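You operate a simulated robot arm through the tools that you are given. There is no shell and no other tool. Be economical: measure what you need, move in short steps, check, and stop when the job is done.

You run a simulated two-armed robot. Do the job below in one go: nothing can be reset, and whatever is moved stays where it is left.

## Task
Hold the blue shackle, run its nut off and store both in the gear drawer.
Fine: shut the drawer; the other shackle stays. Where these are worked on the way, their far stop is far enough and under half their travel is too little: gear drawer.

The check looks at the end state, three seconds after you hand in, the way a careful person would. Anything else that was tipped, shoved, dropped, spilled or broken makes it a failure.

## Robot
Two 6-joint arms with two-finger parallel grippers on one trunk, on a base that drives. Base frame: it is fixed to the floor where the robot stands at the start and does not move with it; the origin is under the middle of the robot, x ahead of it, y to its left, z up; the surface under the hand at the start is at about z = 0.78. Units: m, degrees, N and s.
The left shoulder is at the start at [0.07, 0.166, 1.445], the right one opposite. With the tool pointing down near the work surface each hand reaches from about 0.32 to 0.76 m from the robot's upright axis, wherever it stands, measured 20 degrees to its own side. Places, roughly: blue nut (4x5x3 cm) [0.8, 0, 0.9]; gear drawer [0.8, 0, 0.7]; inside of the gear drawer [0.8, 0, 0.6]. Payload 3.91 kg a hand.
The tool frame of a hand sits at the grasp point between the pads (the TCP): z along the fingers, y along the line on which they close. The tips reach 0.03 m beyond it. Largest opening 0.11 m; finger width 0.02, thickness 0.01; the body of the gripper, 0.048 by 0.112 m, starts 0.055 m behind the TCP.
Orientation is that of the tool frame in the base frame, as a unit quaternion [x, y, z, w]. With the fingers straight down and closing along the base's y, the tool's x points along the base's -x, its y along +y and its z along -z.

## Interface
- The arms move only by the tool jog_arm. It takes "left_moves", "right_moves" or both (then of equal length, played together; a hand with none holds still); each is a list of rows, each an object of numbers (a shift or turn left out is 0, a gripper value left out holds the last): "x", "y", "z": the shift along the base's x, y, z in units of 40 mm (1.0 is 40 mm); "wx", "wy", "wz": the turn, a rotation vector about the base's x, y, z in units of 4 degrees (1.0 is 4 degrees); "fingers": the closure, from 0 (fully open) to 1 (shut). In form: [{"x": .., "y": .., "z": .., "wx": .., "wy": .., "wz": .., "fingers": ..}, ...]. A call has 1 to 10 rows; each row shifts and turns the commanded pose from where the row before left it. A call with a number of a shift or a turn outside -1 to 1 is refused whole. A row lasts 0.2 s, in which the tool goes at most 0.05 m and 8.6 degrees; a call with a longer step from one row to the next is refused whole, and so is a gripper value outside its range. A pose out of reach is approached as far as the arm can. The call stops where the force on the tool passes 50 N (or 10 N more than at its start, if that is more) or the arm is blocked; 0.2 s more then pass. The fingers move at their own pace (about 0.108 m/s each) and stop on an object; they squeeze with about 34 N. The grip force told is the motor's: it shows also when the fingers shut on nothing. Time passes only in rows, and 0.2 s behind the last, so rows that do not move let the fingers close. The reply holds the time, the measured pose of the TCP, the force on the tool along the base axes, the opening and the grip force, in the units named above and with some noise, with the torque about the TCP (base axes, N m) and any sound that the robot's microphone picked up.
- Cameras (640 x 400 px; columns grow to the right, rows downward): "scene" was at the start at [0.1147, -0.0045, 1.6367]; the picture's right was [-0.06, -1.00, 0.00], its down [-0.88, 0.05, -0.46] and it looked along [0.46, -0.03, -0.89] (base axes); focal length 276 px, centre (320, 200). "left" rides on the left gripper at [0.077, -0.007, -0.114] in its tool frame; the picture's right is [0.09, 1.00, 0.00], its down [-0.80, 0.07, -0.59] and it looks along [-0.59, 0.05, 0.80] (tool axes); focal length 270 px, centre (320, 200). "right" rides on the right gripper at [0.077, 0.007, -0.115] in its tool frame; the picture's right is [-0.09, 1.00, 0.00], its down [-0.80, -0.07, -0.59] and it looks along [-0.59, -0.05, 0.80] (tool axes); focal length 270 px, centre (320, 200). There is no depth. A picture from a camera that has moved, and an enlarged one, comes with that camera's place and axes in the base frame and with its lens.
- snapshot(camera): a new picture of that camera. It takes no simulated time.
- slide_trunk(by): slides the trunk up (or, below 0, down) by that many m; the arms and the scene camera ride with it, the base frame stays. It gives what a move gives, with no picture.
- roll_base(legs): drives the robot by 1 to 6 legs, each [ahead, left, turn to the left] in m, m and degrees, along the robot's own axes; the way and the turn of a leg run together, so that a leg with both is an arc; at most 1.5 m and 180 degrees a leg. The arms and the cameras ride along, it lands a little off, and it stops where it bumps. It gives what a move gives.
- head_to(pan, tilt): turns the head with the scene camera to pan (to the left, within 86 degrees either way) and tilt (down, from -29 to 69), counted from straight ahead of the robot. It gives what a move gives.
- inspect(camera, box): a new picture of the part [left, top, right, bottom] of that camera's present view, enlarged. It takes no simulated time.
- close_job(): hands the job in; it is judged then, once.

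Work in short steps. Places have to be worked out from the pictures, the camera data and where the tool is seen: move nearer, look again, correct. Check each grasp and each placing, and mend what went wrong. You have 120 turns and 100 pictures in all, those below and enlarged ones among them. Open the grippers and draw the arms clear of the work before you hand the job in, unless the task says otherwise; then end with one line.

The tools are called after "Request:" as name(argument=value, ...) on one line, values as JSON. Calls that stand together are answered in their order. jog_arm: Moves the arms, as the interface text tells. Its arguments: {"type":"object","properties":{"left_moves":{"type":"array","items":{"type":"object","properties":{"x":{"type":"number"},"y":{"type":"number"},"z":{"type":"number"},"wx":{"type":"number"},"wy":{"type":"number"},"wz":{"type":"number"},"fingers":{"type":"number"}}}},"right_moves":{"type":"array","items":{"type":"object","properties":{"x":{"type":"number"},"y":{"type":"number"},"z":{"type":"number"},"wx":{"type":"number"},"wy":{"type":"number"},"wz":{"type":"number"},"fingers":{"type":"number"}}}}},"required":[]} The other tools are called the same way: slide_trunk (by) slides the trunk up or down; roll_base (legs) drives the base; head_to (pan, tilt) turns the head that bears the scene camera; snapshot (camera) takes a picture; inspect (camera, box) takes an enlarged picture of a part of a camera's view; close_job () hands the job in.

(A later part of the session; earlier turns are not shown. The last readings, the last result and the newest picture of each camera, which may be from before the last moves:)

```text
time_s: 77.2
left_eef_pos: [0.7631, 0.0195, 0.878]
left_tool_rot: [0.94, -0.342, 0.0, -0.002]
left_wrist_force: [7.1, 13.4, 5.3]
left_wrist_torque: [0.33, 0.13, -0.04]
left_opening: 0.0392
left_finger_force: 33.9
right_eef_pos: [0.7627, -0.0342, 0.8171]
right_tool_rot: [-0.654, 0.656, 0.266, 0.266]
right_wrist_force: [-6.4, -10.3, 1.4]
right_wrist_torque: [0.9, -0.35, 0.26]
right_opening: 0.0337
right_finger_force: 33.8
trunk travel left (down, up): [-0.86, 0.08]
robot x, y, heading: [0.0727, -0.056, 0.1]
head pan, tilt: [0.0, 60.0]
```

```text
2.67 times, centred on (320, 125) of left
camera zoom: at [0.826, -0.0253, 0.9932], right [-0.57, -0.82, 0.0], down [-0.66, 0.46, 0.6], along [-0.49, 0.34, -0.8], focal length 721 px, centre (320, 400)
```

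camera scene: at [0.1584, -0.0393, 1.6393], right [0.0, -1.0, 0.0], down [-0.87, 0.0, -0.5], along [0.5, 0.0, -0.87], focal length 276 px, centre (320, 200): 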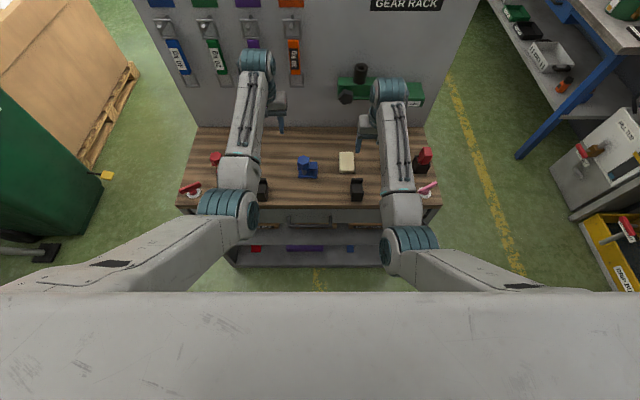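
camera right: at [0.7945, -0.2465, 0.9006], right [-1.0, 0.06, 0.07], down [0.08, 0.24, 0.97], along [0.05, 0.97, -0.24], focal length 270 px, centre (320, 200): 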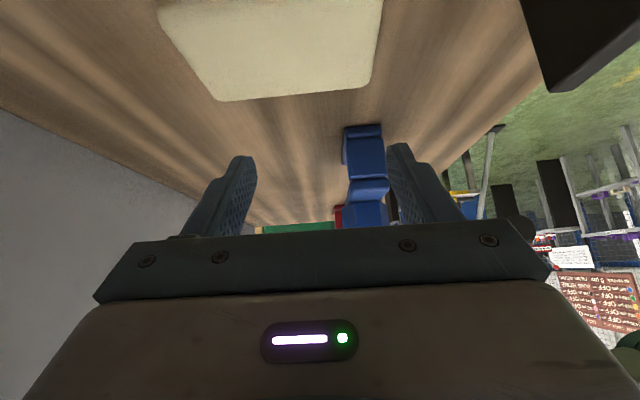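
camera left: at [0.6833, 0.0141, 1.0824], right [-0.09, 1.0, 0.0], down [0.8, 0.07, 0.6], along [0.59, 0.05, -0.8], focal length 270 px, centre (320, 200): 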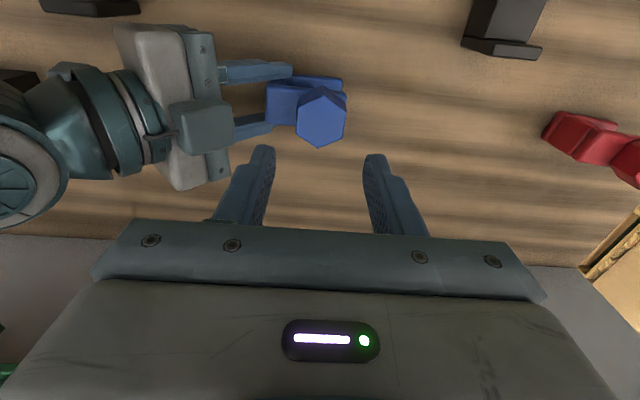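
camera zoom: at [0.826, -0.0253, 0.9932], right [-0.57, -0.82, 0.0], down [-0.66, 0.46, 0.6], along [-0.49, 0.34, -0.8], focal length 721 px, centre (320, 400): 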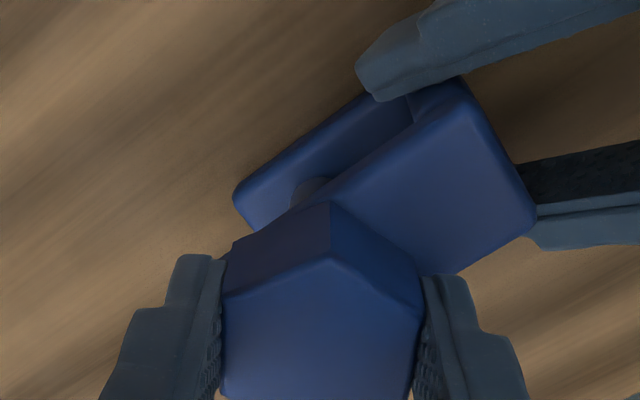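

140° done, nut follows the hand. I continue turning and watch the forces.

Request:
jog_arm(left_moves=[{"y": 0.04, "wz": 1}, {"wz": 1}, {"wz": 1}, {"wz": 1}, {"wz": 1}, {"wz": 1}, {"wz": 1}, {"wz": 1}, {"wz": 1}, {"wz": 1}])

Request:
jog_arm(left_moves=[{"wz": 1}, {"wz": 1}, {"wz": 1}, {"wz": 1}, {"wz": 1}, {"wz": 1}, {"wz": 1}, {"wz": 1}, {"wz": 1}, {"wz": 1}])

Request:
inspect(camera="left", box=[200, 50, 440, 200])

```text
time_s: 79.4
left_eef_pos: [0.7629, 0.0209, 0.8795]
left_tool_rot: [0.989, -0.146, 0.001, -0.001]
left_wrist_force: [15.5, 5.9, 2.6]
left_wrist_torque: [0.22, -0.4, 0.02]
left_opening: 0.0391
left_finger_force: 33.4
left hand out of reach, approached as far as the arm can: row 7, 8, 9, 10
right_eef_pos: [0.7631, -0.0339, 0.8178]
right_tool_rot: [-0.654, 0.655, 0.268, 0.267]
right_wrist_force: [-14.1, -7.8, 1.4]
right_wrist_torque: [0.38, -0.38, 0.77]
right_opening: 0.0341
right_finger_force: 33.8
trunk travel left (down, up): [-0.86, 0.08]
robot x, y, heading: [0.0699, -0.052, 0.2]
head pan, tilt: [0.0, 60.0]
```

```text
time_s: 81.6
left_eef_pos: [0.7621, 0.0209, 0.8786]
left_tool_rot: [0.989, -0.145, 0.0, 0.0]
left_wrist_force: [11.2, 1.7, 4.9]
left_wrist_torque: [0.0, -0.21, -0.01]
left_opening: 0.0392
left_finger_force: 33.6
left hand out of reach, approached as far as the arm can: row 1, 2, 3, 4, 5, 6, 7, 8, 9, 10
right_eef_pos: [0.7628, -0.032, 0.8191]
right_tool_rot: [-0.654, 0.656, 0.267, 0.266]
right_wrist_force: [-12.6, 0.2, -1.7]
right_wrist_torque: [-0.02, -0.26, 0.64]
right_opening: 0.0338
right_finger_force: 34.0
trunk travel left (down, up): [-0.86, 0.08]
robot x, y, heading: [0.0692, -0.0515, 0.2]
head pan, tilt: [0.0, 60.0]
```

```text
2.67 times, centred on (320, 125) of left
camera zoom: at [0.8377, 0.0052, 0.9936], right [-0.2, -0.98, 0.0], down [-0.79, 0.16, 0.59], along [-0.58, 0.12, -0.8], focal length 721 px, centre (320, 400)
```

zoom: 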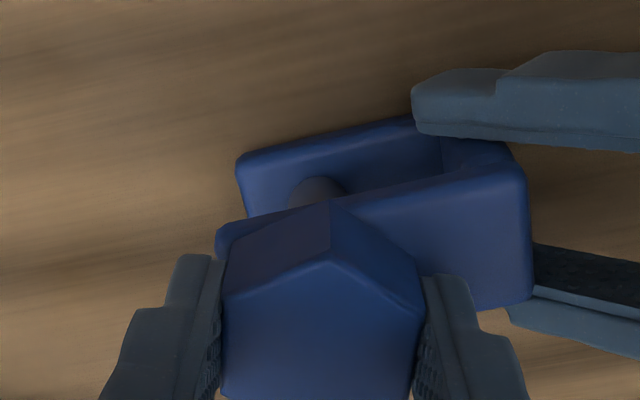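

Wrist limit at ~163°. I test with a gentle 3 mm upward pull whether the nut is free.

Request:
jog_arm(left_moves=[{"z": 0.08}, {}])

Request:
inspect(camera="left", box=[200, 50, 440, 200])

```text
time_s: 82.2
left_eef_pos: [0.7623, 0.0198, 0.8801]
left_tool_rot: [0.989, -0.145, 0.0, 0.0]
left_wrist_force: [15.3, 4.1, -6.2]
left_wrist_torque: [0.08, -0.59, -0.05]
left_opening: 0.0392
left_finger_force: 34.0
right_eef_pos: [0.7641, -0.0327, 0.8186]
right_tool_rot: [-0.654, 0.655, 0.268, 0.266]
right_wrist_force: [-15.7, -4.7, 3.8]
right_wrist_torque: [0.5, -0.35, 0.81]
right_opening: 0.0342
right_finger_force: 33.8
trunk travel left (down, up): [-0.86, 0.08]
robot x, y, heading: [0.0717, -0.0494, -0.0]
head pan, tilt: [0.0, 60.0]
```

```text
2.67 times, centred on (320, 125) of left
camera zoom: at [0.8387, 0.0047, 0.995], right [-0.2, -0.98, 0.0], down [-0.79, 0.16, 0.59], along [-0.58, 0.12, -0.8], focal length 721 px, centre (320, 400)
```

zoom: 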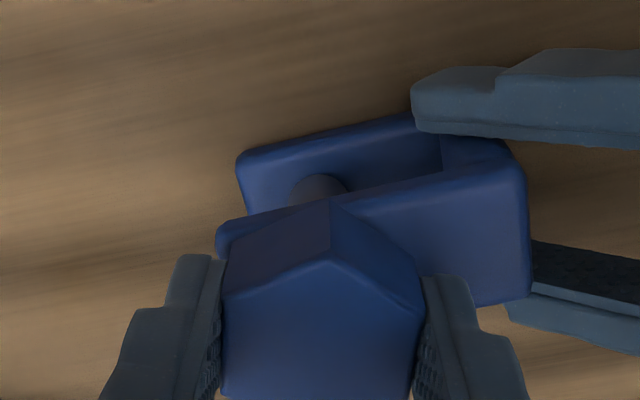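

Still threaded (pull changes force by 11 N, nut pushes up slowly as it turns). I open slightly, ratchet the hand back around the nut by up to 300°, staying in place.

Request:
jog_arm(left_moves=[{"z": -0.03, "fingers": 0.49}, {}, {}, {"wz": -1}, {"wz": -1}, {"wz": -1}, {"wz": -1}, {"wz": -1}, {"wz": -1}, {"wz": -1}])

Request:
inspect(camera="left", box=[200, 50, 440, 200])

Request:
jog_arm(left_moves=[{"wz": -1}, {"wz": -1}, {"wz": -1}, {"wz": -1}, {"wz": -1}, {"wz": -1}, {"wz": -1}, {"wz": -1}, {"wz": -1}, {"wz": -1}])

Request:
jog_arm(left_moves=[{"wz": -1}, {"wz": -1}, {"wz": -1}, {"wz": -1}, {"wz": -1}, {"wz": -1}, {"wz": -1}, {"wz": -1}, {"wz": -1}, {"wz": -1}])

Request:
jog_arm(left_moves=[{"wz": -1}, {"wz": -1}, {"wz": -1}, {"wz": -1}, {"wz": -1}, {"wz": -1}, {"wz": -1}, {"wz": -1}, {"wz": -1}, {"wz": -1}])

Request:
jog_arm(left_moves=[{"wz": -1}, {"wz": -1}, {"wz": -1}, {"wz": -1}, {"wz": -1}, {"wz": -1}, {"wz": -1}, {"wz": -1}, {"wz": -1}, {"wz": -1}])

Request:
jog_arm(left_moves=[{"wz": -1}, {"wz": -1}, {"wz": -1}, {"wz": -1}, {"wz": -1}, {"wz": -1}, {"wz": -1}, {"wz": -1}, {"wz": -1}, {"wz": -1}])

Request:
jog_arm(left_moves=[{"wz": -1}, {"wz": -1}, {"wz": -1}])

Request:
inspect(camera="left", box=[200, 50, 440, 200])

```text
time_s: 84.4
left_eef_pos: [0.764, 0.0206, 0.8809]
left_tool_rot: [0.925, -0.38, 0.0, 0.0]
left_wrist_force: [-0.3, -0.6, 0.5]
left_wrist_torque: [-0.04, -0.01, 0.01]
left_opening: 0.056
left_finger_force: 0.1
right_eef_pos: [0.7631, -0.0325, 0.8172]
right_tool_rot: [-0.654, 0.656, 0.268, 0.267]
right_wrist_force: [0.9, 0.4, 0.4]
right_wrist_torque: [0.1, 0.03, -0.03]
right_opening: 0.0338
right_finger_force: 33.5
trunk travel left (down, up): [-0.86, 0.08]
robot x, y, heading: [0.0713, -0.0528, -0.2]
head pan, tilt: [0.0, 60.0]
```

```text
2.67 times, centred on (320, 125) of left
camera zoom: at [0.8224, -0.0293, 0.9943], right [-0.64, -0.77, 0.0], down [-0.62, 0.51, 0.59], along [-0.46, 0.38, -0.8], focal length 721 px, centre (320, 400)
```

zoom: 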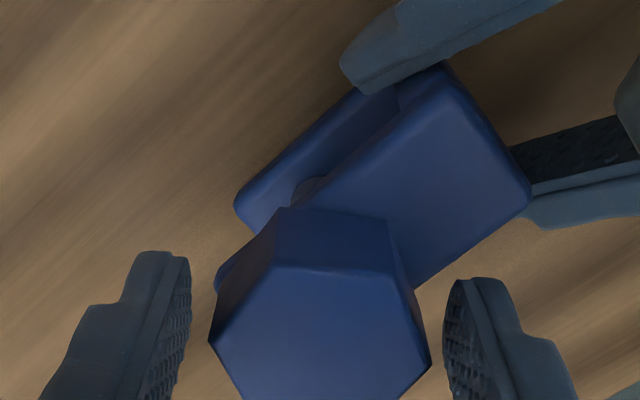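

```text
time_s: 86.6
left_eef_pos: [0.7641, 0.02, 0.8805]
left_tool_rot: [0.739, -0.674, 0.0, -0.001]
left_wrist_force: [-0.6, 0.3, 0.4]
left_wrist_torque: [0.01, -0.02, 0.01]
left_opening: 0.0558
left_finger_force: 0.0
right_eef_pos: [0.7627, -0.0314, 0.8164]
right_tool_rot: [-0.654, 0.655, 0.268, 0.268]
right_wrist_force: [-0.3, -0.3, -0.1]
right_wrist_torque: [0.1, 0.03, -0.01]
right_opening: 0.0335
right_finger_force: 34.0
trunk travel left (down, up): [-0.86, 0.08]
robot x, y, heading: [0.0705, -0.049, -0.1]
head pan, tilt: [0.0, 60.0]
```

```text
time_s: 88.8
left_eef_pos: [0.7627, 0.02, 0.8812]
left_tool_rot: [-0.463, 0.886, 0.001, -0.001]
left_wrist_force: [-0.7, -0.4, 0.0]
left_wrist_torque: [0.04, 0.0, 0.03]
left_opening: 0.0562
left_finger_force: 0.1
right_eef_pos: [0.7632, -0.0335, 0.8177]
right_tool_rot: [-0.654, 0.655, 0.267, 0.267]
right_wrist_force: [-0.7, 0.8, -0.1]
right_wrist_torque: [0.01, 0.01, 0.08]
right_opening: 0.0339
right_finger_force: 33.7
trunk travel left (down, up): [-0.86, 0.08]
robot x, y, heading: [0.07, -0.0491, 0.1]
head pan, tilt: [0.0, 60.0]
```

```text
time_s: 91.0
left_eef_pos: [0.7623, 0.0196, 0.8793]
left_tool_rot: [-0.132, 0.991, -0.001, 0.0]
left_wrist_force: [0.2, 0.0, 0.4]
left_wrist_torque: [-0.01, 0.04, -0.01]
left_opening: 0.0561
left_finger_force: 0.1
right_eef_pos: [0.7628, -0.0321, 0.8183]
right_tool_rot: [-0.654, 0.655, 0.268, 0.266]
right_wrist_force: [-0.3, 0.3, -0.3]
right_wrist_torque: [0.01, 0.04, 0.02]
right_opening: 0.0337
right_finger_force: 34.0
trunk travel left (down, up): [-0.86, 0.08]
robot x, y, heading: [0.0716, -0.0523, 0.2]
head pan, tilt: [0.0, 60.0]
```

```text
time_s: 93.2
left_eef_pos: [0.7622, 0.0194, 0.8806]
left_tool_rot: [0.214, 0.977, 0.0, 0.0]
left_wrist_force: [-0.2, 0.1, 0.7]
left_wrist_torque: [0.02, -0.01, 0.02]
left_opening: 0.0563
left_finger_force: 0.0
right_eef_pos: [0.7638, -0.0317, 0.8179]
right_tool_rot: [-0.654, 0.655, 0.268, 0.266]
right_wrist_force: [-0.6, 0.2, -0.7]
right_wrist_torque: [-0.02, 0.04, 0.03]
right_opening: 0.0339
right_finger_force: 33.5
trunk travel left (down, up): [-0.86, 0.08]
robot x, y, heading: [0.0707, -0.0511, 0.0]
head pan, tilt: [0.0, 60.0]
```

```text
time_s: 95.4
left_eef_pos: [0.764, 0.0205, 0.8794]
left_tool_rot: [0.536, 0.844, -0.001, -0.001]
left_wrist_force: [-0.4, 0.4, -0.1]
left_wrist_torque: [0.02, 0.0, 0.0]
left_opening: 0.0556
left_finger_force: 0.2
right_eef_pos: [0.7628, -0.0337, 0.8178]
right_tool_rot: [-0.654, 0.656, 0.268, 0.267]
right_wrist_force: [-0.5, 0.1, 0.4]
right_wrist_torque: [0.02, 0.01, 0.06]
right_opening: 0.0341
right_finger_force: 33.9
trunk travel left (down, up): [-0.86, 0.08]
robot x, y, heading: [0.068, -0.0549, 0.1]
head pan, tilt: [0.0, 60.0]
```

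```text
time_s: 96.2
left_eef_pos: [0.7637, 0.02, 0.8782]
left_tool_rot: [0.621, 0.784, -0.001, 0.0]
left_wrist_force: [-0.2, -0.4, 0.3]
left_wrist_torque: [0.03, 0.01, 0.01]
left_opening: 0.0563
left_finger_force: 0.1
right_eef_pos: [0.7628, -0.0332, 0.8183]
right_tool_rot: [-0.654, 0.655, 0.268, 0.267]
right_wrist_force: [-0.9, -0.4, 0.1]
right_wrist_torque: [0.02, 0.0, 0.01]
right_opening: 0.0338
right_finger_force: 34.0
trunk travel left (down, up): [-0.86, 0.08]
robot x, y, heading: [0.0681, -0.052, 0.2]
head pan, tilt: [0.0, 60.0]
```

```text
2.67 times, centred on (320, 125) of left
camera zoom: at [0.7388, 0.0935, 0.9944], right [0.95, 0.31, 0.0], down [0.25, -0.76, 0.59], along [0.19, -0.56, -0.8], focal length 721 px, centre (320, 400)
```

zoom: 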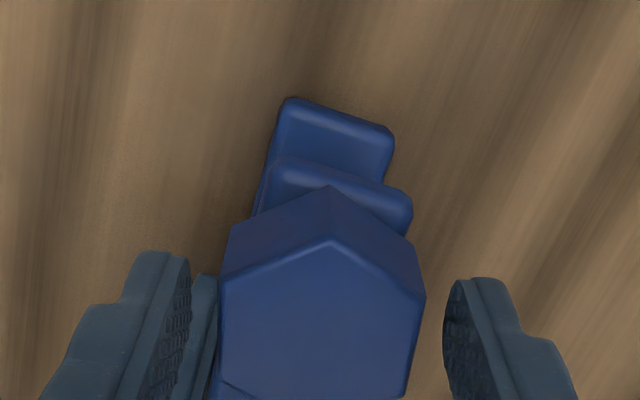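

The hand is aligned with flats again at -77°, no contact. I go 60° further back, then grip and check.

Request:
jog_arm(left_moves=[{"wz": -1}, {"wz": -1}, {"wz": -1}, {"wz": -1}, {"wz": -1}, {"wz": -1}, {"wz": -1}, {"wz": -1}, {"wz": -1}, {"wz": -1}])

Request:
jog_arm(left_moves=[{"wz": -1}, {"wz": -1}, {"wz": -1}, {"wz": -1}, {"wz": -1}, {}])

Request:
inspect(camera="left", box=[200, 50, 440, 200])

```text
time_s: 98.4
left_eef_pos: [0.7632, 0.0198, 0.8794]
left_tool_rot: [0.851, 0.525, -0.001, -0.001]
left_wrist_force: [0.0, 0.2, 0.4]
left_wrist_torque: [-0.01, 0.01, 0.01]
left_opening: 0.056
left_finger_force: 0.0
right_eef_pos: [0.7624, -0.032, 0.8185]
right_tool_rot: [-0.653, 0.656, 0.268, 0.267]
right_wrist_force: [-0.5, 0.6, 0.2]
right_wrist_torque: [-0.02, 0.03, 0.03]
right_opening: 0.0337
right_finger_force: 33.5
trunk travel left (down, up): [-0.86, 0.08]
robot x, y, heading: [0.0673, -0.0475, 0.3]
head pan, tilt: [0.0, 60.0]
```

```text
time_s: 99.8
left_eef_pos: [0.7631, 0.0202, 0.8799]
left_tool_rot: [0.93, 0.369, -0.001, -0.001]
left_wrist_force: [-0.2, 0.0, 0.3]
left_wrist_torque: [0.02, -0.02, 0.01]
left_opening: 0.0563
left_finger_force: 0.0
right_eef_pos: [0.7636, -0.0327, 0.8187]
right_tool_rot: [-0.654, 0.655, 0.268, 0.266]
right_wrist_force: [-0.8, -0.2, 0.1]
right_wrist_torque: [-0.01, -0.01, 0.03]
right_opening: 0.0338
right_finger_force: 34.5
trunk travel left (down, up): [-0.86, 0.08]
robot x, y, heading: [0.0709, -0.0501, -0.0]
head pan, tilt: [0.0, 60.0]
```

```text
2.67 times, centred on (320, 125) of left
camera zoom: at [0.8145, 0.0774, 0.9946], right [0.75, -0.67, 0.0], down [-0.53, -0.6, 0.59], along [-0.4, -0.44, -0.8], focal length 721 px, centre (320, 400)
```

zoom: 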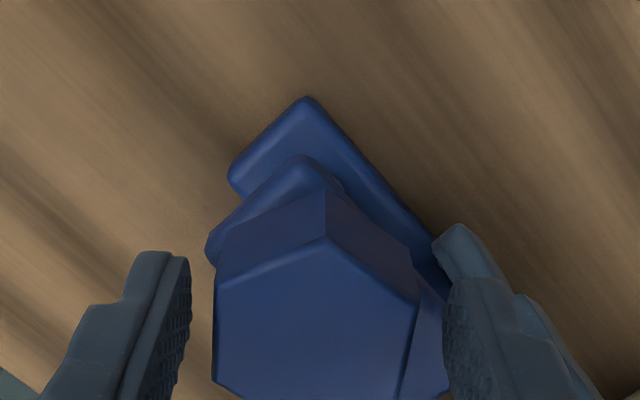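

Aligned and centred. Grip and turn +300° in steps, watching the vertical force.

Request:
jog_arm(left_moves=[{"fingers": 0.8}, {"fingers": 1}, {}, {}, {"wz": 1}, {"wz": 1}, {"wz": 1}, {"wz": 1}, {"wz": 1}, {"wz": 1}])

Request:
jog_arm(left_moves=[{"wz": 1}, {"wz": 1}, {"wz": 1}, {"wz": 1}, {"wz": 1}, {"wz": 1}, {"wz": 1}, {"wz": 1}, {"wz": 1}, {"wz": 1}])

Request:
jog_arm(left_moves=[{"wz": 1}, {"wz": 1}, {"wz": 1}, {"wz": 1}, {"wz": 1}, {"wz": 1}, {"wz": 1}, {"wz": 1}, {"wz": 1}, {"wz": 1}])

Request:
jog_arm(left_moves=[{"wz": 1}, {"wz": 1}, {"wz": 1}, {"wz": 1}, {"wz": 1}, {"wz": 1}, {"wz": 1}, {"wz": 1}, {"wz": 1}, {"wz": 1}])

Request:
inspect(camera="left", box=[200, 50, 440, 200])

```text
time_s: 102.0
left_eef_pos: [0.7634, 0.0197, 0.88]
left_tool_rot: [0.832, 0.555, 0.0, -0.002]
left_wrist_force: [-9.8, 11.2, 1.4]
left_wrist_torque: [0.27, 0.41, 0.0]
left_opening: 0.0391
left_finger_force: 34.3
right_eef_pos: [0.7628, -0.0318, 0.8179]
right_tool_rot: [-0.654, 0.655, 0.268, 0.266]
right_wrist_force: [9.7, -10.9, -0.6]
right_wrist_torque: [0.31, 0.07, -0.48]
right_opening: 0.0339
right_finger_force: 33.6
trunk travel left (down, up): [-0.86, 0.08]
robot x, y, heading: [0.0705, -0.0518, 0.1]
head pan, tilt: [0.0, 60.0]
```

```text
time_s: 104.2
left_eef_pos: [0.7626, 0.018, 0.8808]
left_tool_rot: [0.592, 0.806, 0.001, 0.001]
left_wrist_force: [0.6, -0.1, -0.3]
left_wrist_torque: [-0.04, -0.02, -0.02]
left_opening: 0.0391
left_finger_force: 34.0
right_eef_pos: [0.7626, -0.0312, 0.8181]
right_tool_rot: [-0.654, 0.655, 0.268, 0.267]
right_wrist_force: [-1.2, 0.4, 1.9]
right_wrist_torque: [-0.09, -0.04, 0.0]
right_opening: 0.0335
right_finger_force: 33.8
trunk travel left (down, up): [-0.86, 0.08]
robot x, y, heading: [0.0698, -0.052, 0.4]
head pan, tilt: [0.0, 60.0]
```

```text
time_s: 106.4
left_eef_pos: [0.763, 0.0191, 0.8796]
left_tool_rot: [0.281, 0.96, 0.0, 0.0]
left_wrist_force: [-1.2, -0.1, 0.2]
left_wrist_torque: [-0.01, 0.0, 0.03]
left_opening: 0.039
left_finger_force: 33.7
right_eef_pos: [0.7634, -0.0334, 0.8177]
right_tool_rot: [-0.654, 0.656, 0.268, 0.267]
right_wrist_force: [-0.1, -0.1, 0.4]
right_wrist_torque: [-0.06, -0.05, 0.02]
right_opening: 0.0337
right_finger_force: 34.4
trunk travel left (down, up): [-0.86, 0.08]
robot x, y, heading: [0.0714, -0.0544, 0.2]
head pan, tilt: [0.0, 60.0]
```

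```text
time_s: 108.6
left_eef_pos: [0.764, 0.0197, 0.8813]
left_tool_rot: [-0.065, 0.998, -0.001, 0.0]
left_wrist_force: [0.0, -1.0, 0.0]
left_wrist_torque: [-0.03, 0.0, -0.02]
left_opening: 0.0394
left_finger_force: 33.5
right_eef_pos: [0.763, -0.0327, 0.8184]
right_tool_rot: [-0.654, 0.655, 0.268, 0.266]
right_wrist_force: [0.0, 0.6, 0.2]
right_wrist_torque: [-0.09, -0.08, 0.03]
right_opening: 0.0339
right_finger_force: 34.4
trunk travel left (down, up): [-0.86, 0.08]
robot x, y, heading: [0.0703, -0.0551, 0.3]
head pan, tilt: [0.0, 60.0]
```

```text
2.67 times, centred on (320, 125) of left
camera zoom: at [0.6876, 0.0035, 0.9949], right [-0.22, 0.98, 0.0], down [0.79, 0.17, 0.59], along [0.58, 0.13, -0.8], focal length 721 px, centre (320, 400)
```

zoom: 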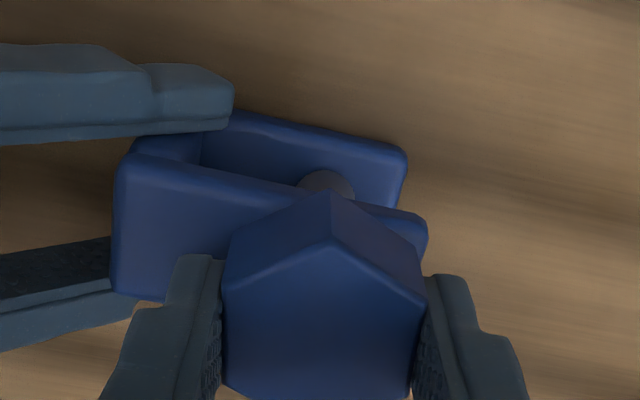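

The side forces vanished to zero between 24° and 64°: the nut seems free. I test by lifting gently.

Request:
jog_arm(left_moves=[{"z": 0.1}, {"z": 0.2}, {"z": 0.3}, {}])

Request:
inspect(camera="left", box=[200, 50, 440, 200])

Request:
inspect(camera="scene", box=[240, 120, 400, 220])

```text
time_s: 109.6
left_eef_pos: [0.7635, 0.0198, 0.9044]
left_tool_rot: [-0.064, 0.998, 0.0, 0.0]
left_wrist_force: [-0.6, 0.0, -0.5]
left_wrist_torque: [0.01, 0.02, 0.03]
left_opening: 0.0394
left_finger_force: 33.8
right_eef_pos: [0.7624, -0.0329, 0.8172]
right_tool_rot: [-0.654, 0.656, 0.267, 0.267]
right_wrist_force: [-0.4, -0.6, -0.4]
right_wrist_torque: [-0.06, -0.04, -0.02]
right_opening: 0.0339
right_finger_force: 34.4
trunk travel left (down, up): [-0.86, 0.08]
robot x, y, heading: [0.0685, -0.0502, 0.3]
head pan, tilt: [0.0, 60.0]
```

```text
2.67 times, centred on (320, 125) of left
camera zoom: at [0.6877, 0.0034, 1.0191], right [-0.21, 0.98, 0.0], down [0.79, 0.17, 0.59], along [0.58, 0.13, -0.8], focal length 721 px, centre (320, 400)
```

zoom: 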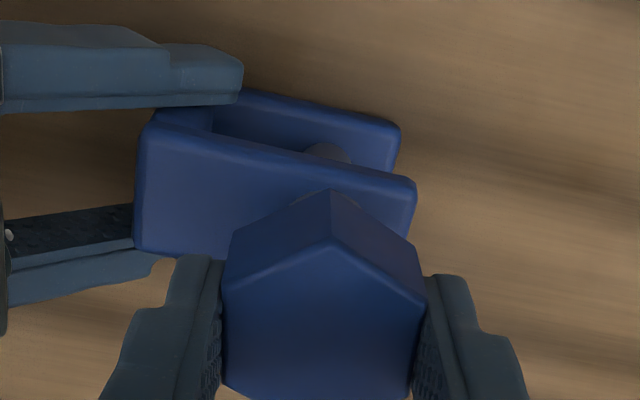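

```text
4.00 times, centred on (320, 170) of scene
camera zoom: at [0.188, -0.0519, 1.5593], right [0.0, -1.0, 0.0], down [-0.87, 0.0, -0.5], along [0.5, 0.0, -0.87], focal length 1103 px, centre (320, 320)
```

zoom: 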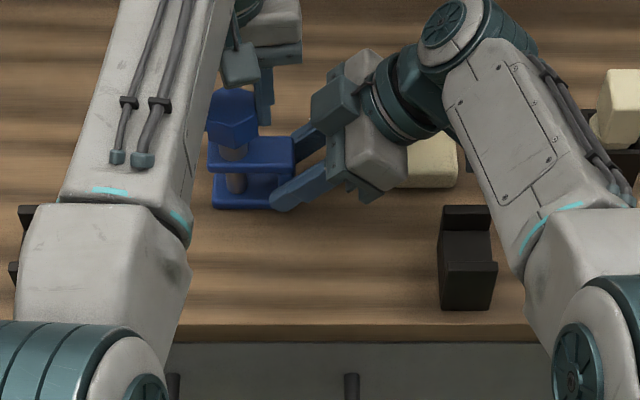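

Nut is off (lifted 24 mm, no force). I lift it clear and look at the pin before moving aside.

Request:
jog_arm(left_moves=[{"z": 0.6}, {"z": 0.6}, {"y": 0.5, "z": 0.2}, {"y": 0.7}, {"y": 0.7}, {"y": 0.5}, {}])

Request:
inspect(camera="scene", box=[220, 120, 420, 245])

Request:
snapshot(camera="left")

```text
time_s: 111.2
left_eef_pos: [0.7633, 0.116, 0.9612]
left_tool_rot: [-0.064, 0.998, -0.001, 0.0]
left_wrist_force: [-0.9, -0.3, -0.5]
left_wrist_torque: [0.0, -0.01, 0.03]
left_opening: 0.0391
left_finger_force: 33.5
right_eef_pos: [0.7636, -0.0337, 0.818]
right_tool_rot: [-0.654, 0.655, 0.268, 0.267]
right_wrist_force: [0.5, 1.3, 0.7]
right_wrist_torque: [-0.06, 0.0, -0.02]
right_opening: 0.0338
right_finger_force: 33.4
trunk travel left (down, up): [-0.86, 0.08]
robot x, y, heading: [0.0708, -0.056, 0.1]
head pan, tilt: [0.0, 60.0]
```

```text
3.20 times, centred on (320, 182) of scene
camera zoom: at [0.1882, -0.0522, 1.5593], right [0.0, -1.0, 0.0], down [-0.87, 0.0, -0.5], along [0.5, 0.0, -0.87], focal length 882 px, centre (320, 256)
```

zoom: 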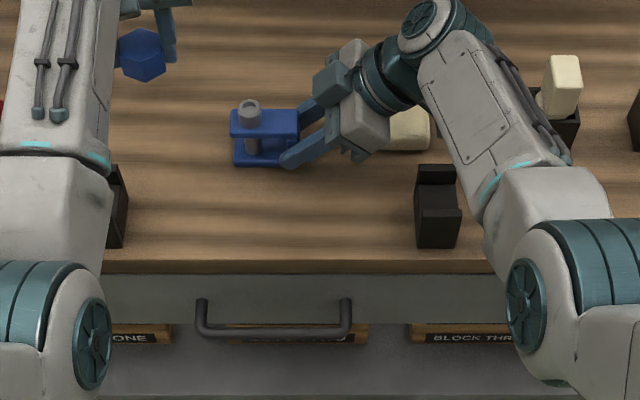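

```text
38 pictures are left
camera left: at [0.6871, 0.099, 1.0744], right [-0.21, 0.98, 0.0], down [0.79, 0.17, 0.59], along [0.58, 0.13, -0.8], focal length 270 px, centre (320, 200)
```

left: 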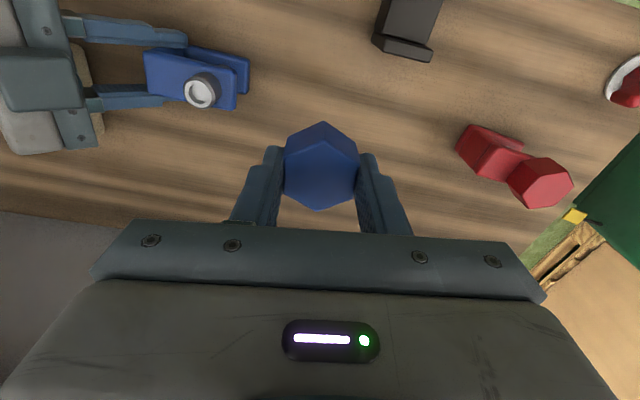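

The nut is in the left hand and the pin stub shows. I lift the shackle with the right hand, then back the base 7 cm so the nut can be set near the bench front at about [0.69, 0.10].

Request:
jog_arm(right_moves=[{"z": 0.3}, {"z": 0.7}, {"z": 0.8}, {"z": 0.7}, {}])

Request:
roll_base(legs=[[-0.07, 0, 0]])

Request:
snapshot(camera="scene")

Request:
snapshot(camera="left")

```text
time_s: 112.4
left_eef_pos: [0.7631, 0.1154, 0.9597]
left_tool_rot: [-0.063, 0.998, -0.001, 0.0]
left_wrist_force: [-0.2, -0.4, -0.9]
left_wrist_torque: [-0.02, -0.01, -0.03]
left_opening: 0.039
left_finger_force: 33.9
right_eef_pos: [0.763, -0.033, 0.9174]
right_tool_rot: [-0.653, 0.656, 0.267, 0.267]
right_wrist_force: [0.1, 0.3, -1.5]
right_wrist_torque: [-0.08, -0.05, 0.01]
right_opening: 0.0338
right_finger_force: 34.2
trunk travel left (down, up): [-0.86, 0.08]
robot x, y, heading: [0.0719, -0.0479, 0.2]
head pan, tilt: [0.0, 60.0]
```

```text
time_s: 113.4
left_eef_pos: [0.6989, 0.1156, 0.9556]
left_tool_rot: [-0.063, 0.998, 0.001, -0.003]
left_wrist_force: [0.4, 0.6, -1.1]
left_wrist_torque: [0.0, 0.06, -0.01]
left_opening: 0.0389
left_finger_force: 34.4
right_eef_pos: [0.6994, -0.0345, 0.9136]
right_tool_rot: [-0.653, 0.656, 0.269, 0.265]
right_wrist_force: [0.0, 0.1, -2.4]
right_wrist_torque: [-0.1, -0.01, 0.0]
right_opening: 0.0338
right_finger_force: 34.1
trunk travel left (down, up): [-0.86, 0.08]
robot x, y, heading: [0.0019, -0.0506, 0.1]
head pan, tilt: [0.0, 60.0]
```

```text
37 pictures are left
camera scene: at [0.1272, -0.0517, 1.5585], right [0.0, -1.0, 0.0], down [-0.87, 0.0, -0.5], along [0.5, 0.0, -0.87], focal length 276 px, centre (320, 200)
```

scene: 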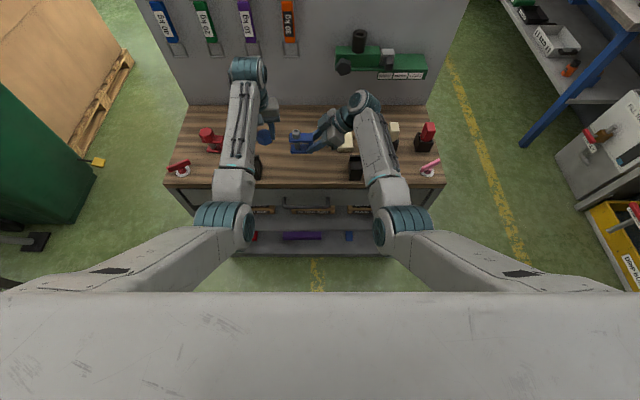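

```text
36 pictures are left
camera left: at [0.6236, 0.0991, 1.0708], right [-0.21, 0.98, 0.0], down [0.79, 0.17, 0.59], along [0.58, 0.13, -0.81], focal length 270 px, centre (320, 200)
```

left: 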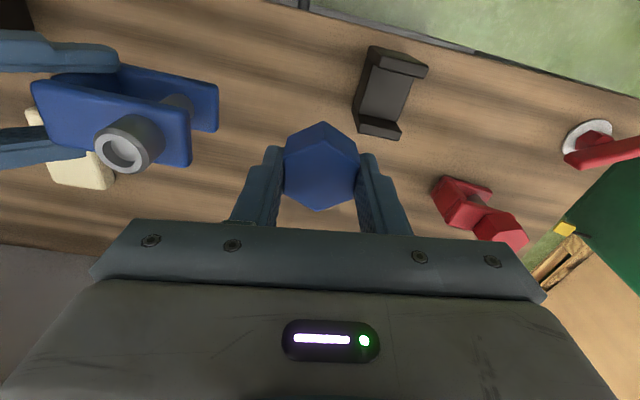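

I move the right hand with the shackle aside to -y, then set the nut down at about [0.694, 0.085], clear of the black stand.

Request:
jog_arm(right_moves=[{"y": -0.6, "z": 0.4}, {"y": -0.7, "z": 0.3}, {"y": -0.7}, {"y": -0.3}, {}, {}], left_moves=[{}, {"y": -0.3}, {"y": -0.45, "z": -0.5}, {"z": -0.9}, {"z": -0.9}, {"z": -0.6}])

Request:
jog_arm(left_moves=[{"z": -0.15}, {"z": -0.1}, {"z": -0.1}, {}])

```text
time_s: 114.8
left_eef_pos: [0.6936, 0.0853, 0.8444]
left_tool_rot: [-0.064, 0.998, -0.001, 0.0]
left_wrist_force: [-0.2, -0.2, -0.3]
left_wrist_torque: [0.0, 0.0, -0.02]
left_opening: 0.0391
left_finger_force: 33.8
right_eef_pos: [0.6933, -0.1245, 0.9451]
right_tool_rot: [-0.654, 0.655, 0.268, 0.266]
right_wrist_force: [-0.6, -0.5, -2.7]
right_wrist_torque: [-0.04, 0.01, 0.0]
right_opening: 0.0338
right_finger_force: 34.3
trunk travel left (down, up): [-0.86, 0.08]
robot x, y, heading: [0.0004, -0.0496, -0.3]
head pan, tilt: [0.0, 60.0]
```

```text
time_s: 115.8
left_eef_pos: [0.6945, 0.0857, 0.8296]
left_tool_rot: [-0.063, 0.998, -0.001, 0.0]
left_wrist_force: [-0.4, -0.5, -0.3]
left_wrist_torque: [0.02, 0.01, -0.03]
left_opening: 0.039
left_finger_force: 33.6
right_eef_pos: [0.6938, -0.1249, 0.9434]
right_tool_rot: [-0.654, 0.655, 0.268, 0.266]
right_wrist_force: [1.3, 0.7, -2.2]
right_wrist_torque: [-0.05, -0.01, 0.0]
right_opening: 0.0339
right_finger_force: 33.8
trunk travel left (down, up): [-0.86, 0.08]
robot x, y, heading: [0.0003, -0.0509, 0.3]
head pan, tilt: [0.0, 60.0]
```

No contact yet; I continue down in small steps.

Request:
jog_arm(left_moves=[{"z": -0.08}, {"z": -0.08}, {}])

Request:
inspect(camera="left", box=[200, 50, 440, 200])

```text
time_s: 116.6
left_eef_pos: [0.6939, 0.0859, 0.824]
left_tool_rot: [-0.064, 0.998, 0.0, 0.0]
left_wrist_force: [-0.7, 0.0, -0.6]
left_wrist_torque: [0.0, 0.03, -0.01]
left_opening: 0.0392
left_finger_force: 34.1
right_eef_pos: [0.6943, -0.1241, 0.9444]
right_tool_rot: [-0.653, 0.656, 0.268, 0.267]
right_wrist_force: [-0.2, -0.3, -2.1]
right_wrist_torque: [-0.04, 0.01, -0.01]
right_opening: 0.0337
right_finger_force: 33.7
trunk travel left (down, up): [-0.86, 0.08]
robot x, y, heading: [0.0012, -0.0519, 0.1]
head pan, tilt: [0.0, 60.0]
```

```text
2.67 times, centred on (320, 125) of left
camera zoom: at [0.6179, 0.0686, 0.9379], right [-0.21, 0.98, 0.0], down [0.79, 0.17, 0.59], along [0.58, 0.13, -0.8], focal length 721 px, centre (320, 400)
```

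zoom: 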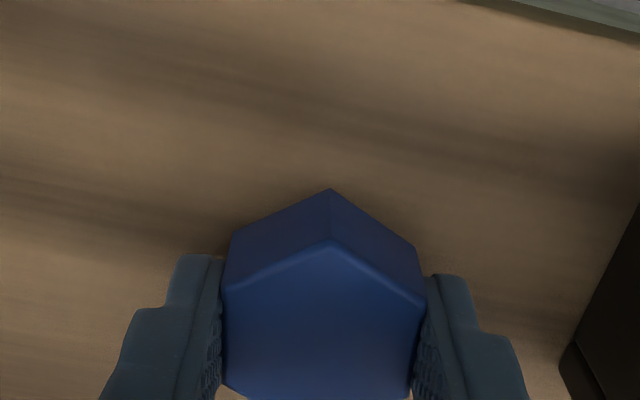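

Still slightly above; continue until contact, then release and rise.

Request:
jog_arm(left_moves=[{"z": -0.05}, {"z": -0.05}, {}])

Request:
jog_arm(left_moves=[{"z": -0.05}, {"z": -0.05}, {}])

```text
time_s: 117.4
left_eef_pos: [0.6949, 0.0859, 0.8204]
left_tool_rot: [-0.063, 0.998, 0.0, 0.0]
left_wrist_force: [-0.2, -0.1, 0.4]
left_wrist_torque: [-0.01, 0.01, 0.01]
left_opening: 0.0394
left_finger_force: 34.0
right_eef_pos: [0.6941, -0.1245, 0.9451]
right_tool_rot: [-0.654, 0.655, 0.268, 0.266]
right_wrist_force: [-0.1, 0.9, -1.7]
right_wrist_torque: [-0.08, -0.01, 0.0]
right_opening: 0.034
right_finger_force: 33.9
trunk travel left (down, up): [-0.86, 0.08]
robot x, y, heading: [0.0003, -0.0509, 0.4]
head pan, tilt: [0.0, 60.0]
```

```text
time_s: 118.2
left_eef_pos: [0.6934, 0.0854, 0.8147]
left_tool_rot: [-0.064, 0.998, 0.0, 0.0]
left_wrist_force: [-0.4, 0.2, 1.3]
left_wrist_torque: [0.03, 0.03, 0.0]
left_opening: 0.0389
left_finger_force: 34.1
right_eef_pos: [0.694, -0.1249, 0.9446]
right_tool_rot: [-0.654, 0.655, 0.268, 0.266]
right_wrist_force: [-0.7, 0.9, -2.1]
right_wrist_torque: [-0.03, 0.0, 0.03]
right_opening: 0.0337
right_finger_force: 33.8
trunk travel left (down, up): [-0.86, 0.08]
robot x, y, heading: [0.0026, -0.0529, 0.1]
head pan, tilt: [0.0, 60.0]
```

Request:
jog_arm(left_moves=[{"z": -0.04}, {}])

Request:
inspect(camera="left", box=[200, 50, 440, 200])

```text
time_s: 118.8
left_eef_pos: [0.6936, 0.085, 0.8147]
left_tool_rot: [-0.064, 0.998, -0.002, 0.002]
left_wrist_force: [1.0, 1.2, 8.8]
left_wrist_torque: [0.08, 0.13, -0.02]
left_opening: 0.039
left_finger_force: 34.0
right_eef_pos: [0.6928, -0.125, 0.9448]
right_tool_rot: [-0.654, 0.655, 0.268, 0.267]
right_wrist_force: [0.3, 0.7, -1.7]
right_wrist_torque: [-0.04, -0.02, 0.01]
right_opening: 0.0338
right_finger_force: 34.3
trunk travel left (down, up): [-0.86, 0.08]
robot x, y, heading: [0.0018, -0.052, 0.0]
head pan, tilt: [0.0, 60.0]
```

```text
2.67 times, centred on (320, 125) of left
camera zoom: at [0.6177, 0.0689, 0.9297], right [-0.21, 0.98, 0.0], down [0.78, 0.17, 0.6], along [0.58, 0.13, -0.8], focal length 721 px, centre (320, 400)
```

zoom: 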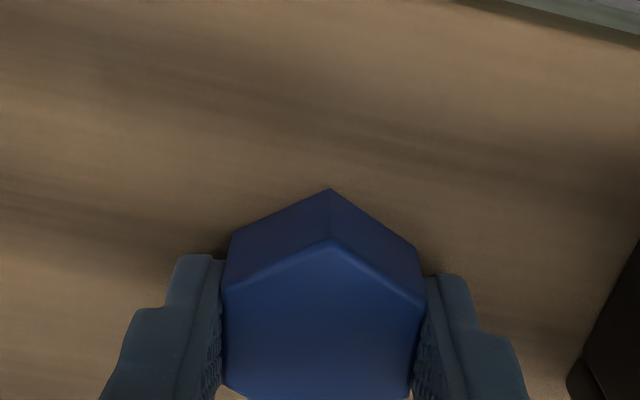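

Nut rests on the bench. I release, rise, and back the base 12 cm to view the handle.

Request:
jog_arm(left_moves=[{"fingers": 0.47}, {}, {}, {"z": 0.5}, {"z": 0.9}, {"z": 0.9}, {}])

Request:
roll_base(legs=[[-0.14, 0, 0]])

Request:
snapshot(camera="left")

Request:
inspect(camera="scene", box=[200, 80, 440, 230])

```text
time_s: 120.4
left_eef_pos: [0.6943, 0.0852, 0.9057]
left_tool_rot: [-0.064, 0.998, -0.001, -0.001]
left_wrist_force: [-0.6, -0.4, 0.1]
left_wrist_torque: [0.05, 0.01, 0.03]
left_opening: 0.0587
left_finger_force: 0.0
right_eef_pos: [0.6949, -0.1238, 0.9448]
right_tool_rot: [-0.653, 0.656, 0.268, 0.266]
right_wrist_force: [-0.4, 0.8, -2.0]
right_wrist_torque: [-0.05, 0.0, -0.02]
right_opening: 0.0339
right_finger_force: 34.4
trunk travel left (down, up): [-0.86, 0.08]
robot x, y, heading: [0.0016, -0.0527, 0.2]
head pan, tilt: [0.0, 60.0]
```

```text
time_s: 121.8
left_eef_pos: [0.5552, 0.0853, 0.9044]
left_tool_rot: [-0.064, 0.998, -0.001, -0.002]
left_wrist_force: [0.0, -0.5, 0.3]
left_wrist_torque: [0.01, -0.01, -0.02]
left_opening: 0.058
left_finger_force: 0.1
right_eef_pos: [0.5565, -0.1253, 0.943]
right_tool_rot: [-0.653, 0.656, 0.269, 0.266]
right_wrist_force: [0.1, 0.8, -1.0]
right_wrist_torque: [-0.06, -0.03, -0.01]
right_opening: 0.0338
right_finger_force: 33.1
trunk travel left (down, up): [-0.86, 0.08]
robot x, y, heading: [-0.1393, -0.0516, 0.0]
head pan, tilt: [0.0, 60.0]
```

```text
33 pictures are left
camera left: at [0.48, 0.0687, 1.0189], right [-0.21, 0.98, 0.0], down [0.79, 0.17, 0.59], along [0.58, 0.13, -0.81], focal length 270 px, centre (320, 200)
```

left: 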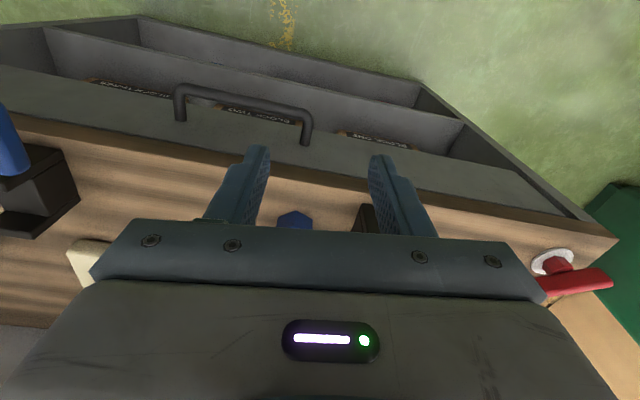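

```text
2.67 times, centred on (320, 155) of scene
camera zoom: at [-0.018, -0.0521, 1.559], right [0.0, -1.0, 0.0], down [-0.87, 0.0, -0.5], along [0.5, 0.0, -0.87], focal length 735 px, centre (320, 320)
```

zoom: 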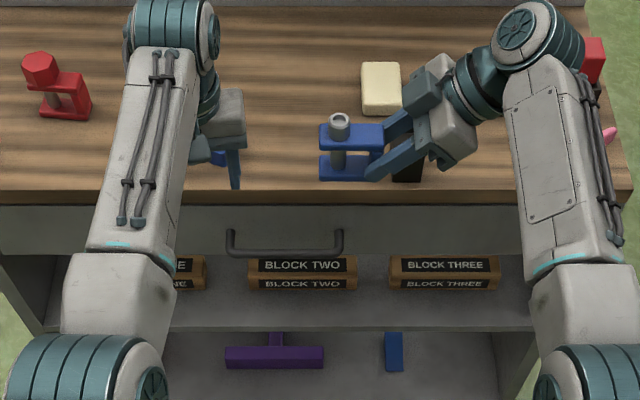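

Triangulating: handle bar at ≈[0.583, 0.0, 0.711], drawer face x≈0.62, gap ~3 cm. I'll hook it with the left fingers pitched ~15° so the palm clears the bench edge; first go above it.

Request:
jog_arm(left_moves=[{"wy": -0.95, "wz": -0.6, "y": -0.5, "x": 0.3}, {"wy": -0.95, "wz": -0.6, "y": -0.5, "x": 0.3}, {"wy": -0.95, "wz": -0.6, "y": -0.5, "x": 0.3, "z": -0.5}, {"wy": -0.9, "y": -0.13, "x": 0.2, "z": -0.8}, {"z": -0.8}, {}])

Request:
snapshot(camera="left")

Request:
inspect(camera="scene", box=[240, 120, 400, 220])

```text
time_s: 123.2
left_eef_pos: [0.5974, 0.0191, 0.821]
left_tool_rot: [0.0, 0.991, -0.007, 0.13]
left_wrist_force: [-0.8, 0.2, 0.5]
left_wrist_torque: [0.0, -0.02, 0.02]
left_opening: 0.0583
left_finger_force: 0.0
right_eef_pos: [0.5531, -0.1258, 0.9441]
right_tool_rot: [-0.654, 0.655, 0.268, 0.267]
right_wrist_force: [0.6, 0.2, -1.8]
right_wrist_torque: [-0.07, -0.01, -0.01]
right_opening: 0.0339
right_finger_force: 34.0
trunk travel left (down, up): [-0.86, 0.08]
robot x, y, heading: [-0.1404, -0.0536, 0.0]
head pan, tilt: [0.0, 60.0]
```

```text
31 pictures are left
camera left: at [0.4936, 0.0142, 0.9125], right [-0.08, 1.0, -0.04], down [0.62, 0.08, 0.78], along [0.78, 0.04, -0.62], focal length 270 px, centre (320, 200)
```

left: 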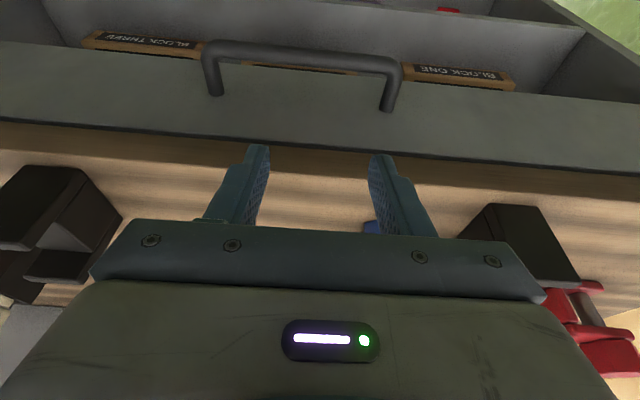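

```text
4.00 times, centred on (320, 170) of scene
camera zoom: at [-0.0217, -0.0524, 1.5594], right [0.0, -1.0, 0.0], down [-0.87, 0.0, -0.5], along [0.5, 0.0, -0.87], focal length 1103 px, centre (320, 320)
```

zoom: 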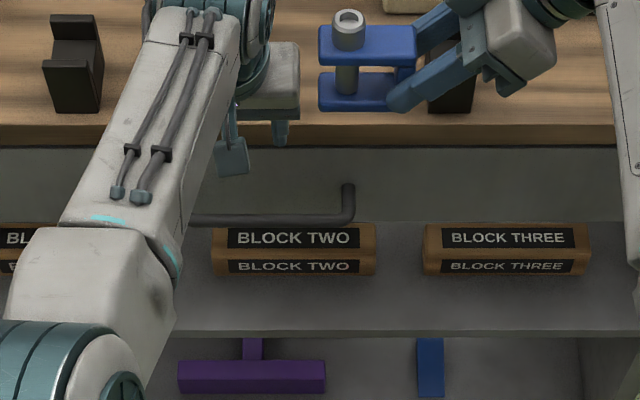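

Estimates agree: bar x≈0.58, z≈0.71, face x≈0.615. I lower carefully into the gap, watching force.

Request:
jog_arm(left_moves=[{"z": -0.7}, {"z": -0.6}, {"z": -0.4}, {"z": -0.3}, {}])

Request:
inspect(camera="left", box=[160, 0, 480, 200])

```text
time_s: 124.4
left_eef_pos: [0.5938, 0.0214, 0.7447]
left_tool_rot: [-0.001, 0.991, -0.007, 0.132]
left_wrist_force: [-0.1, -0.3, -0.6]
left_wrist_torque: [0.0, -0.01, -0.02]
left_opening: 0.0584
left_finger_force: 0.0
left hand out of reach, approached as far as the arm can: row 4
right_eef_pos: [0.5541, -0.1249, 0.9451]
right_tool_rot: [-0.654, 0.656, 0.268, 0.266]
right_wrist_force: [0.1, -0.7, -2.6]
right_wrist_torque: [-0.08, 0.02, 0.02]
right_opening: 0.0337
right_finger_force: 33.9
trunk travel left (down, up): [-0.86, 0.08]
robot x, y, heading: [-0.1395, -0.056, 0.0]
head pan, tilt: [0.0, 60.0]
```

```text
2.00 times, centred on (320, 100) of left
camera zoom: at [0.4893, 0.0169, 0.8359], right [-0.08, 1.0, -0.04], down [0.62, 0.08, 0.78], along [0.78, 0.04, -0.62], focal length 541 px, centre (320, 400)
```

zoom: 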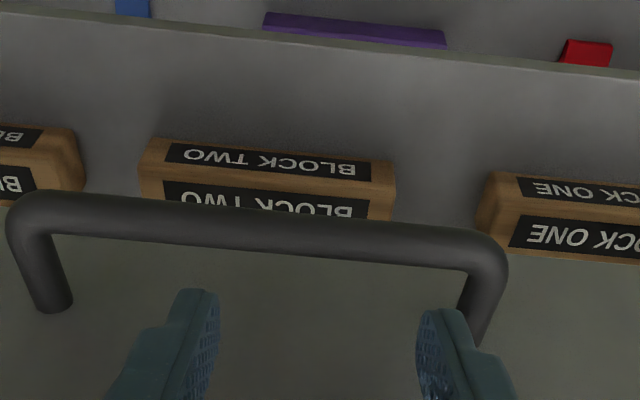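

Outer reach limit; I raise slightly and lower the trunk instead to seat the fingers behind the bar.

Request:
jog_arm(left_moves=[{"z": 0.6}, {}])

Request:
slide_trunk(by=-0.047)

Request:
inspect(camera="left", box=[160, 0, 480, 200])

```text
time_s: 125.0
left_eef_pos: [0.5942, 0.0208, 0.7688]
left_tool_rot: [0.001, 0.992, -0.007, 0.13]
left_wrist_force: [0.4, -0.9, 0.5]
left_wrist_torque: [-0.01, 0.0, 0.02]
left_opening: 0.0585
left_finger_force: 0.0
right_eef_pos: [0.5524, -0.1237, 0.9434]
right_tool_rot: [-0.653, 0.656, 0.268, 0.267]
right_wrist_force: [-0.2, -0.3, -3.1]
right_wrist_torque: [-0.05, 0.01, 0.01]
right_opening: 0.0337
right_finger_force: 34.0
trunk travel left (down, up): [-0.86, 0.08]
robot x, y, heading: [-0.1373, -0.0502, -0.1]
head pan, tilt: [0.0, 60.0]
```

```text
time_s: 125.8
left_eef_pos: [0.5928, 0.0224, 0.7224]
left_tool_rot: [0.001, 0.991, -0.007, 0.131]
left_wrist_force: [0.5, -0.5, 1.2]
left_wrist_torque: [0.02, 0.01, -0.03]
left_opening: 0.0585
left_finger_force: 0.0
right_eef_pos: [0.5536, -0.1257, 0.8979]
right_tool_rot: [-0.654, 0.656, 0.267, 0.267]
right_wrist_force: [-0.3, -0.5, -1.1]
right_wrist_torque: [-0.07, 0.01, 0.01]
right_opening: 0.0338
right_finger_force: 33.6
trunk travel left (down, up): [-0.813, 0.127]
robot x, y, heading: [-0.1366, -0.0511, -0.0]
head pan, tilt: [0.0, 60.0]
```

```text
2.00 times, centred on (320, 100) of left
camera zoom: at [0.4887, 0.0167, 0.8131], right [-0.08, 1.0, -0.04], down [0.62, 0.08, 0.78], along [0.78, 0.04, -0.62], focal length 541 px, centre (320, 400)
```

zoom: 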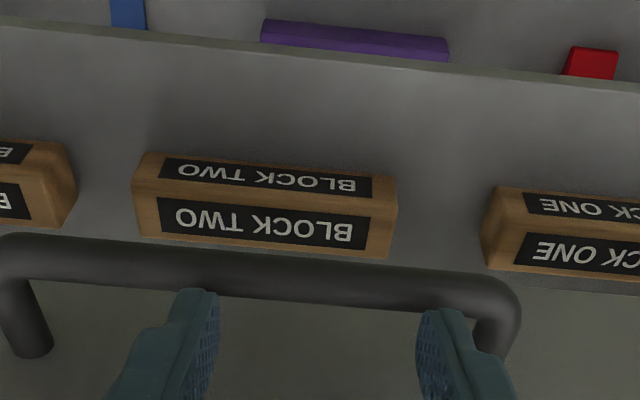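

The overlap shows the tips are just above the bar, which I now place at ≈[0.592, 0.684], face ≈0.632. I raise, shift +16 mm in x, then lower the trunk again.

Request:
jog_arm(left_moves=[{"z": 0.6}, {"x": 0.4}, {}])

Request:
slide_trunk(by=-0.046)

Request:
inspect(camera="left", box=[160, 0, 480, 200])

```text
time_s: 126.7
left_eef_pos: [0.6083, 0.0226, 0.7448]
left_tool_rot: [-0.001, 0.991, -0.007, 0.13]
left_wrist_force: [0.2, -0.7, -0.6]
left_wrist_torque: [-0.03, 0.01, 0.0]
left_opening: 0.0584
left_finger_force: 0.1
right_eef_pos: [0.5526, -0.1249, 0.8973]
right_tool_rot: [-0.653, 0.656, 0.268, 0.267]
right_wrist_force: [0.0, -0.2, -3.0]
right_wrist_torque: [-0.04, 0.0, -0.04]
right_opening: 0.0336
right_finger_force: 34.6
trunk travel left (down, up): [-0.813, 0.127]
robot x, y, heading: [-0.1391, -0.0519, -0.1]
head pan, tilt: [0.0, 60.0]
```

```text
time_s: 127.5
left_eef_pos: [0.6111, 0.0213, 0.7121]
left_tool_rot: [0.0, 0.99, -0.008, 0.14]
left_wrist_force: [4.7, 3.7, 46.6]
left_wrist_torque: [0.56, -0.68, -0.03]
left_opening: 0.0583
left_finger_force: 0.1
right_eef_pos: [0.5482, -0.1254, 0.8568]
right_tool_rot: [-0.655, 0.655, 0.265, 0.269]
right_wrist_force: [-0.5, -0.3, -2.4]
right_wrist_torque: [-0.07, 0.0, 0.0]
right_opening: 0.0339
right_finger_force: 34.0
trunk travel left (down, up): [-0.767, 0.173]
robot x, y, heading: [-0.1395, -0.0494, -0.1]
head pan, tilt: [0.0, 60.0]
```

```text
2.00 times, centred on (320, 100) of left
camera zoom: at [0.5051, 0.0158, 0.8013], right [-0.08, 1.0, -0.04], down [0.6, 0.08, 0.79], along [0.79, 0.04, -0.61], focal length 541 px, centre (320, 400)
```

zoom: 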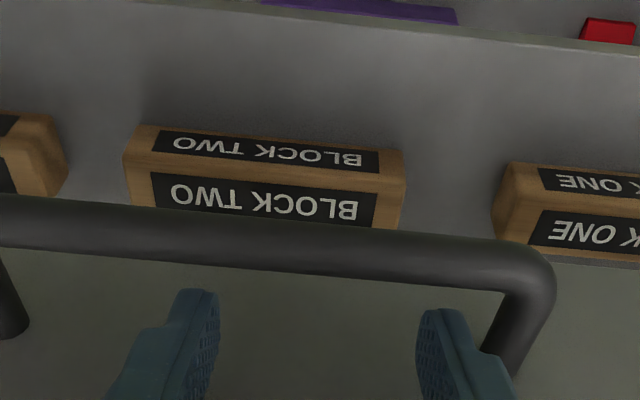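

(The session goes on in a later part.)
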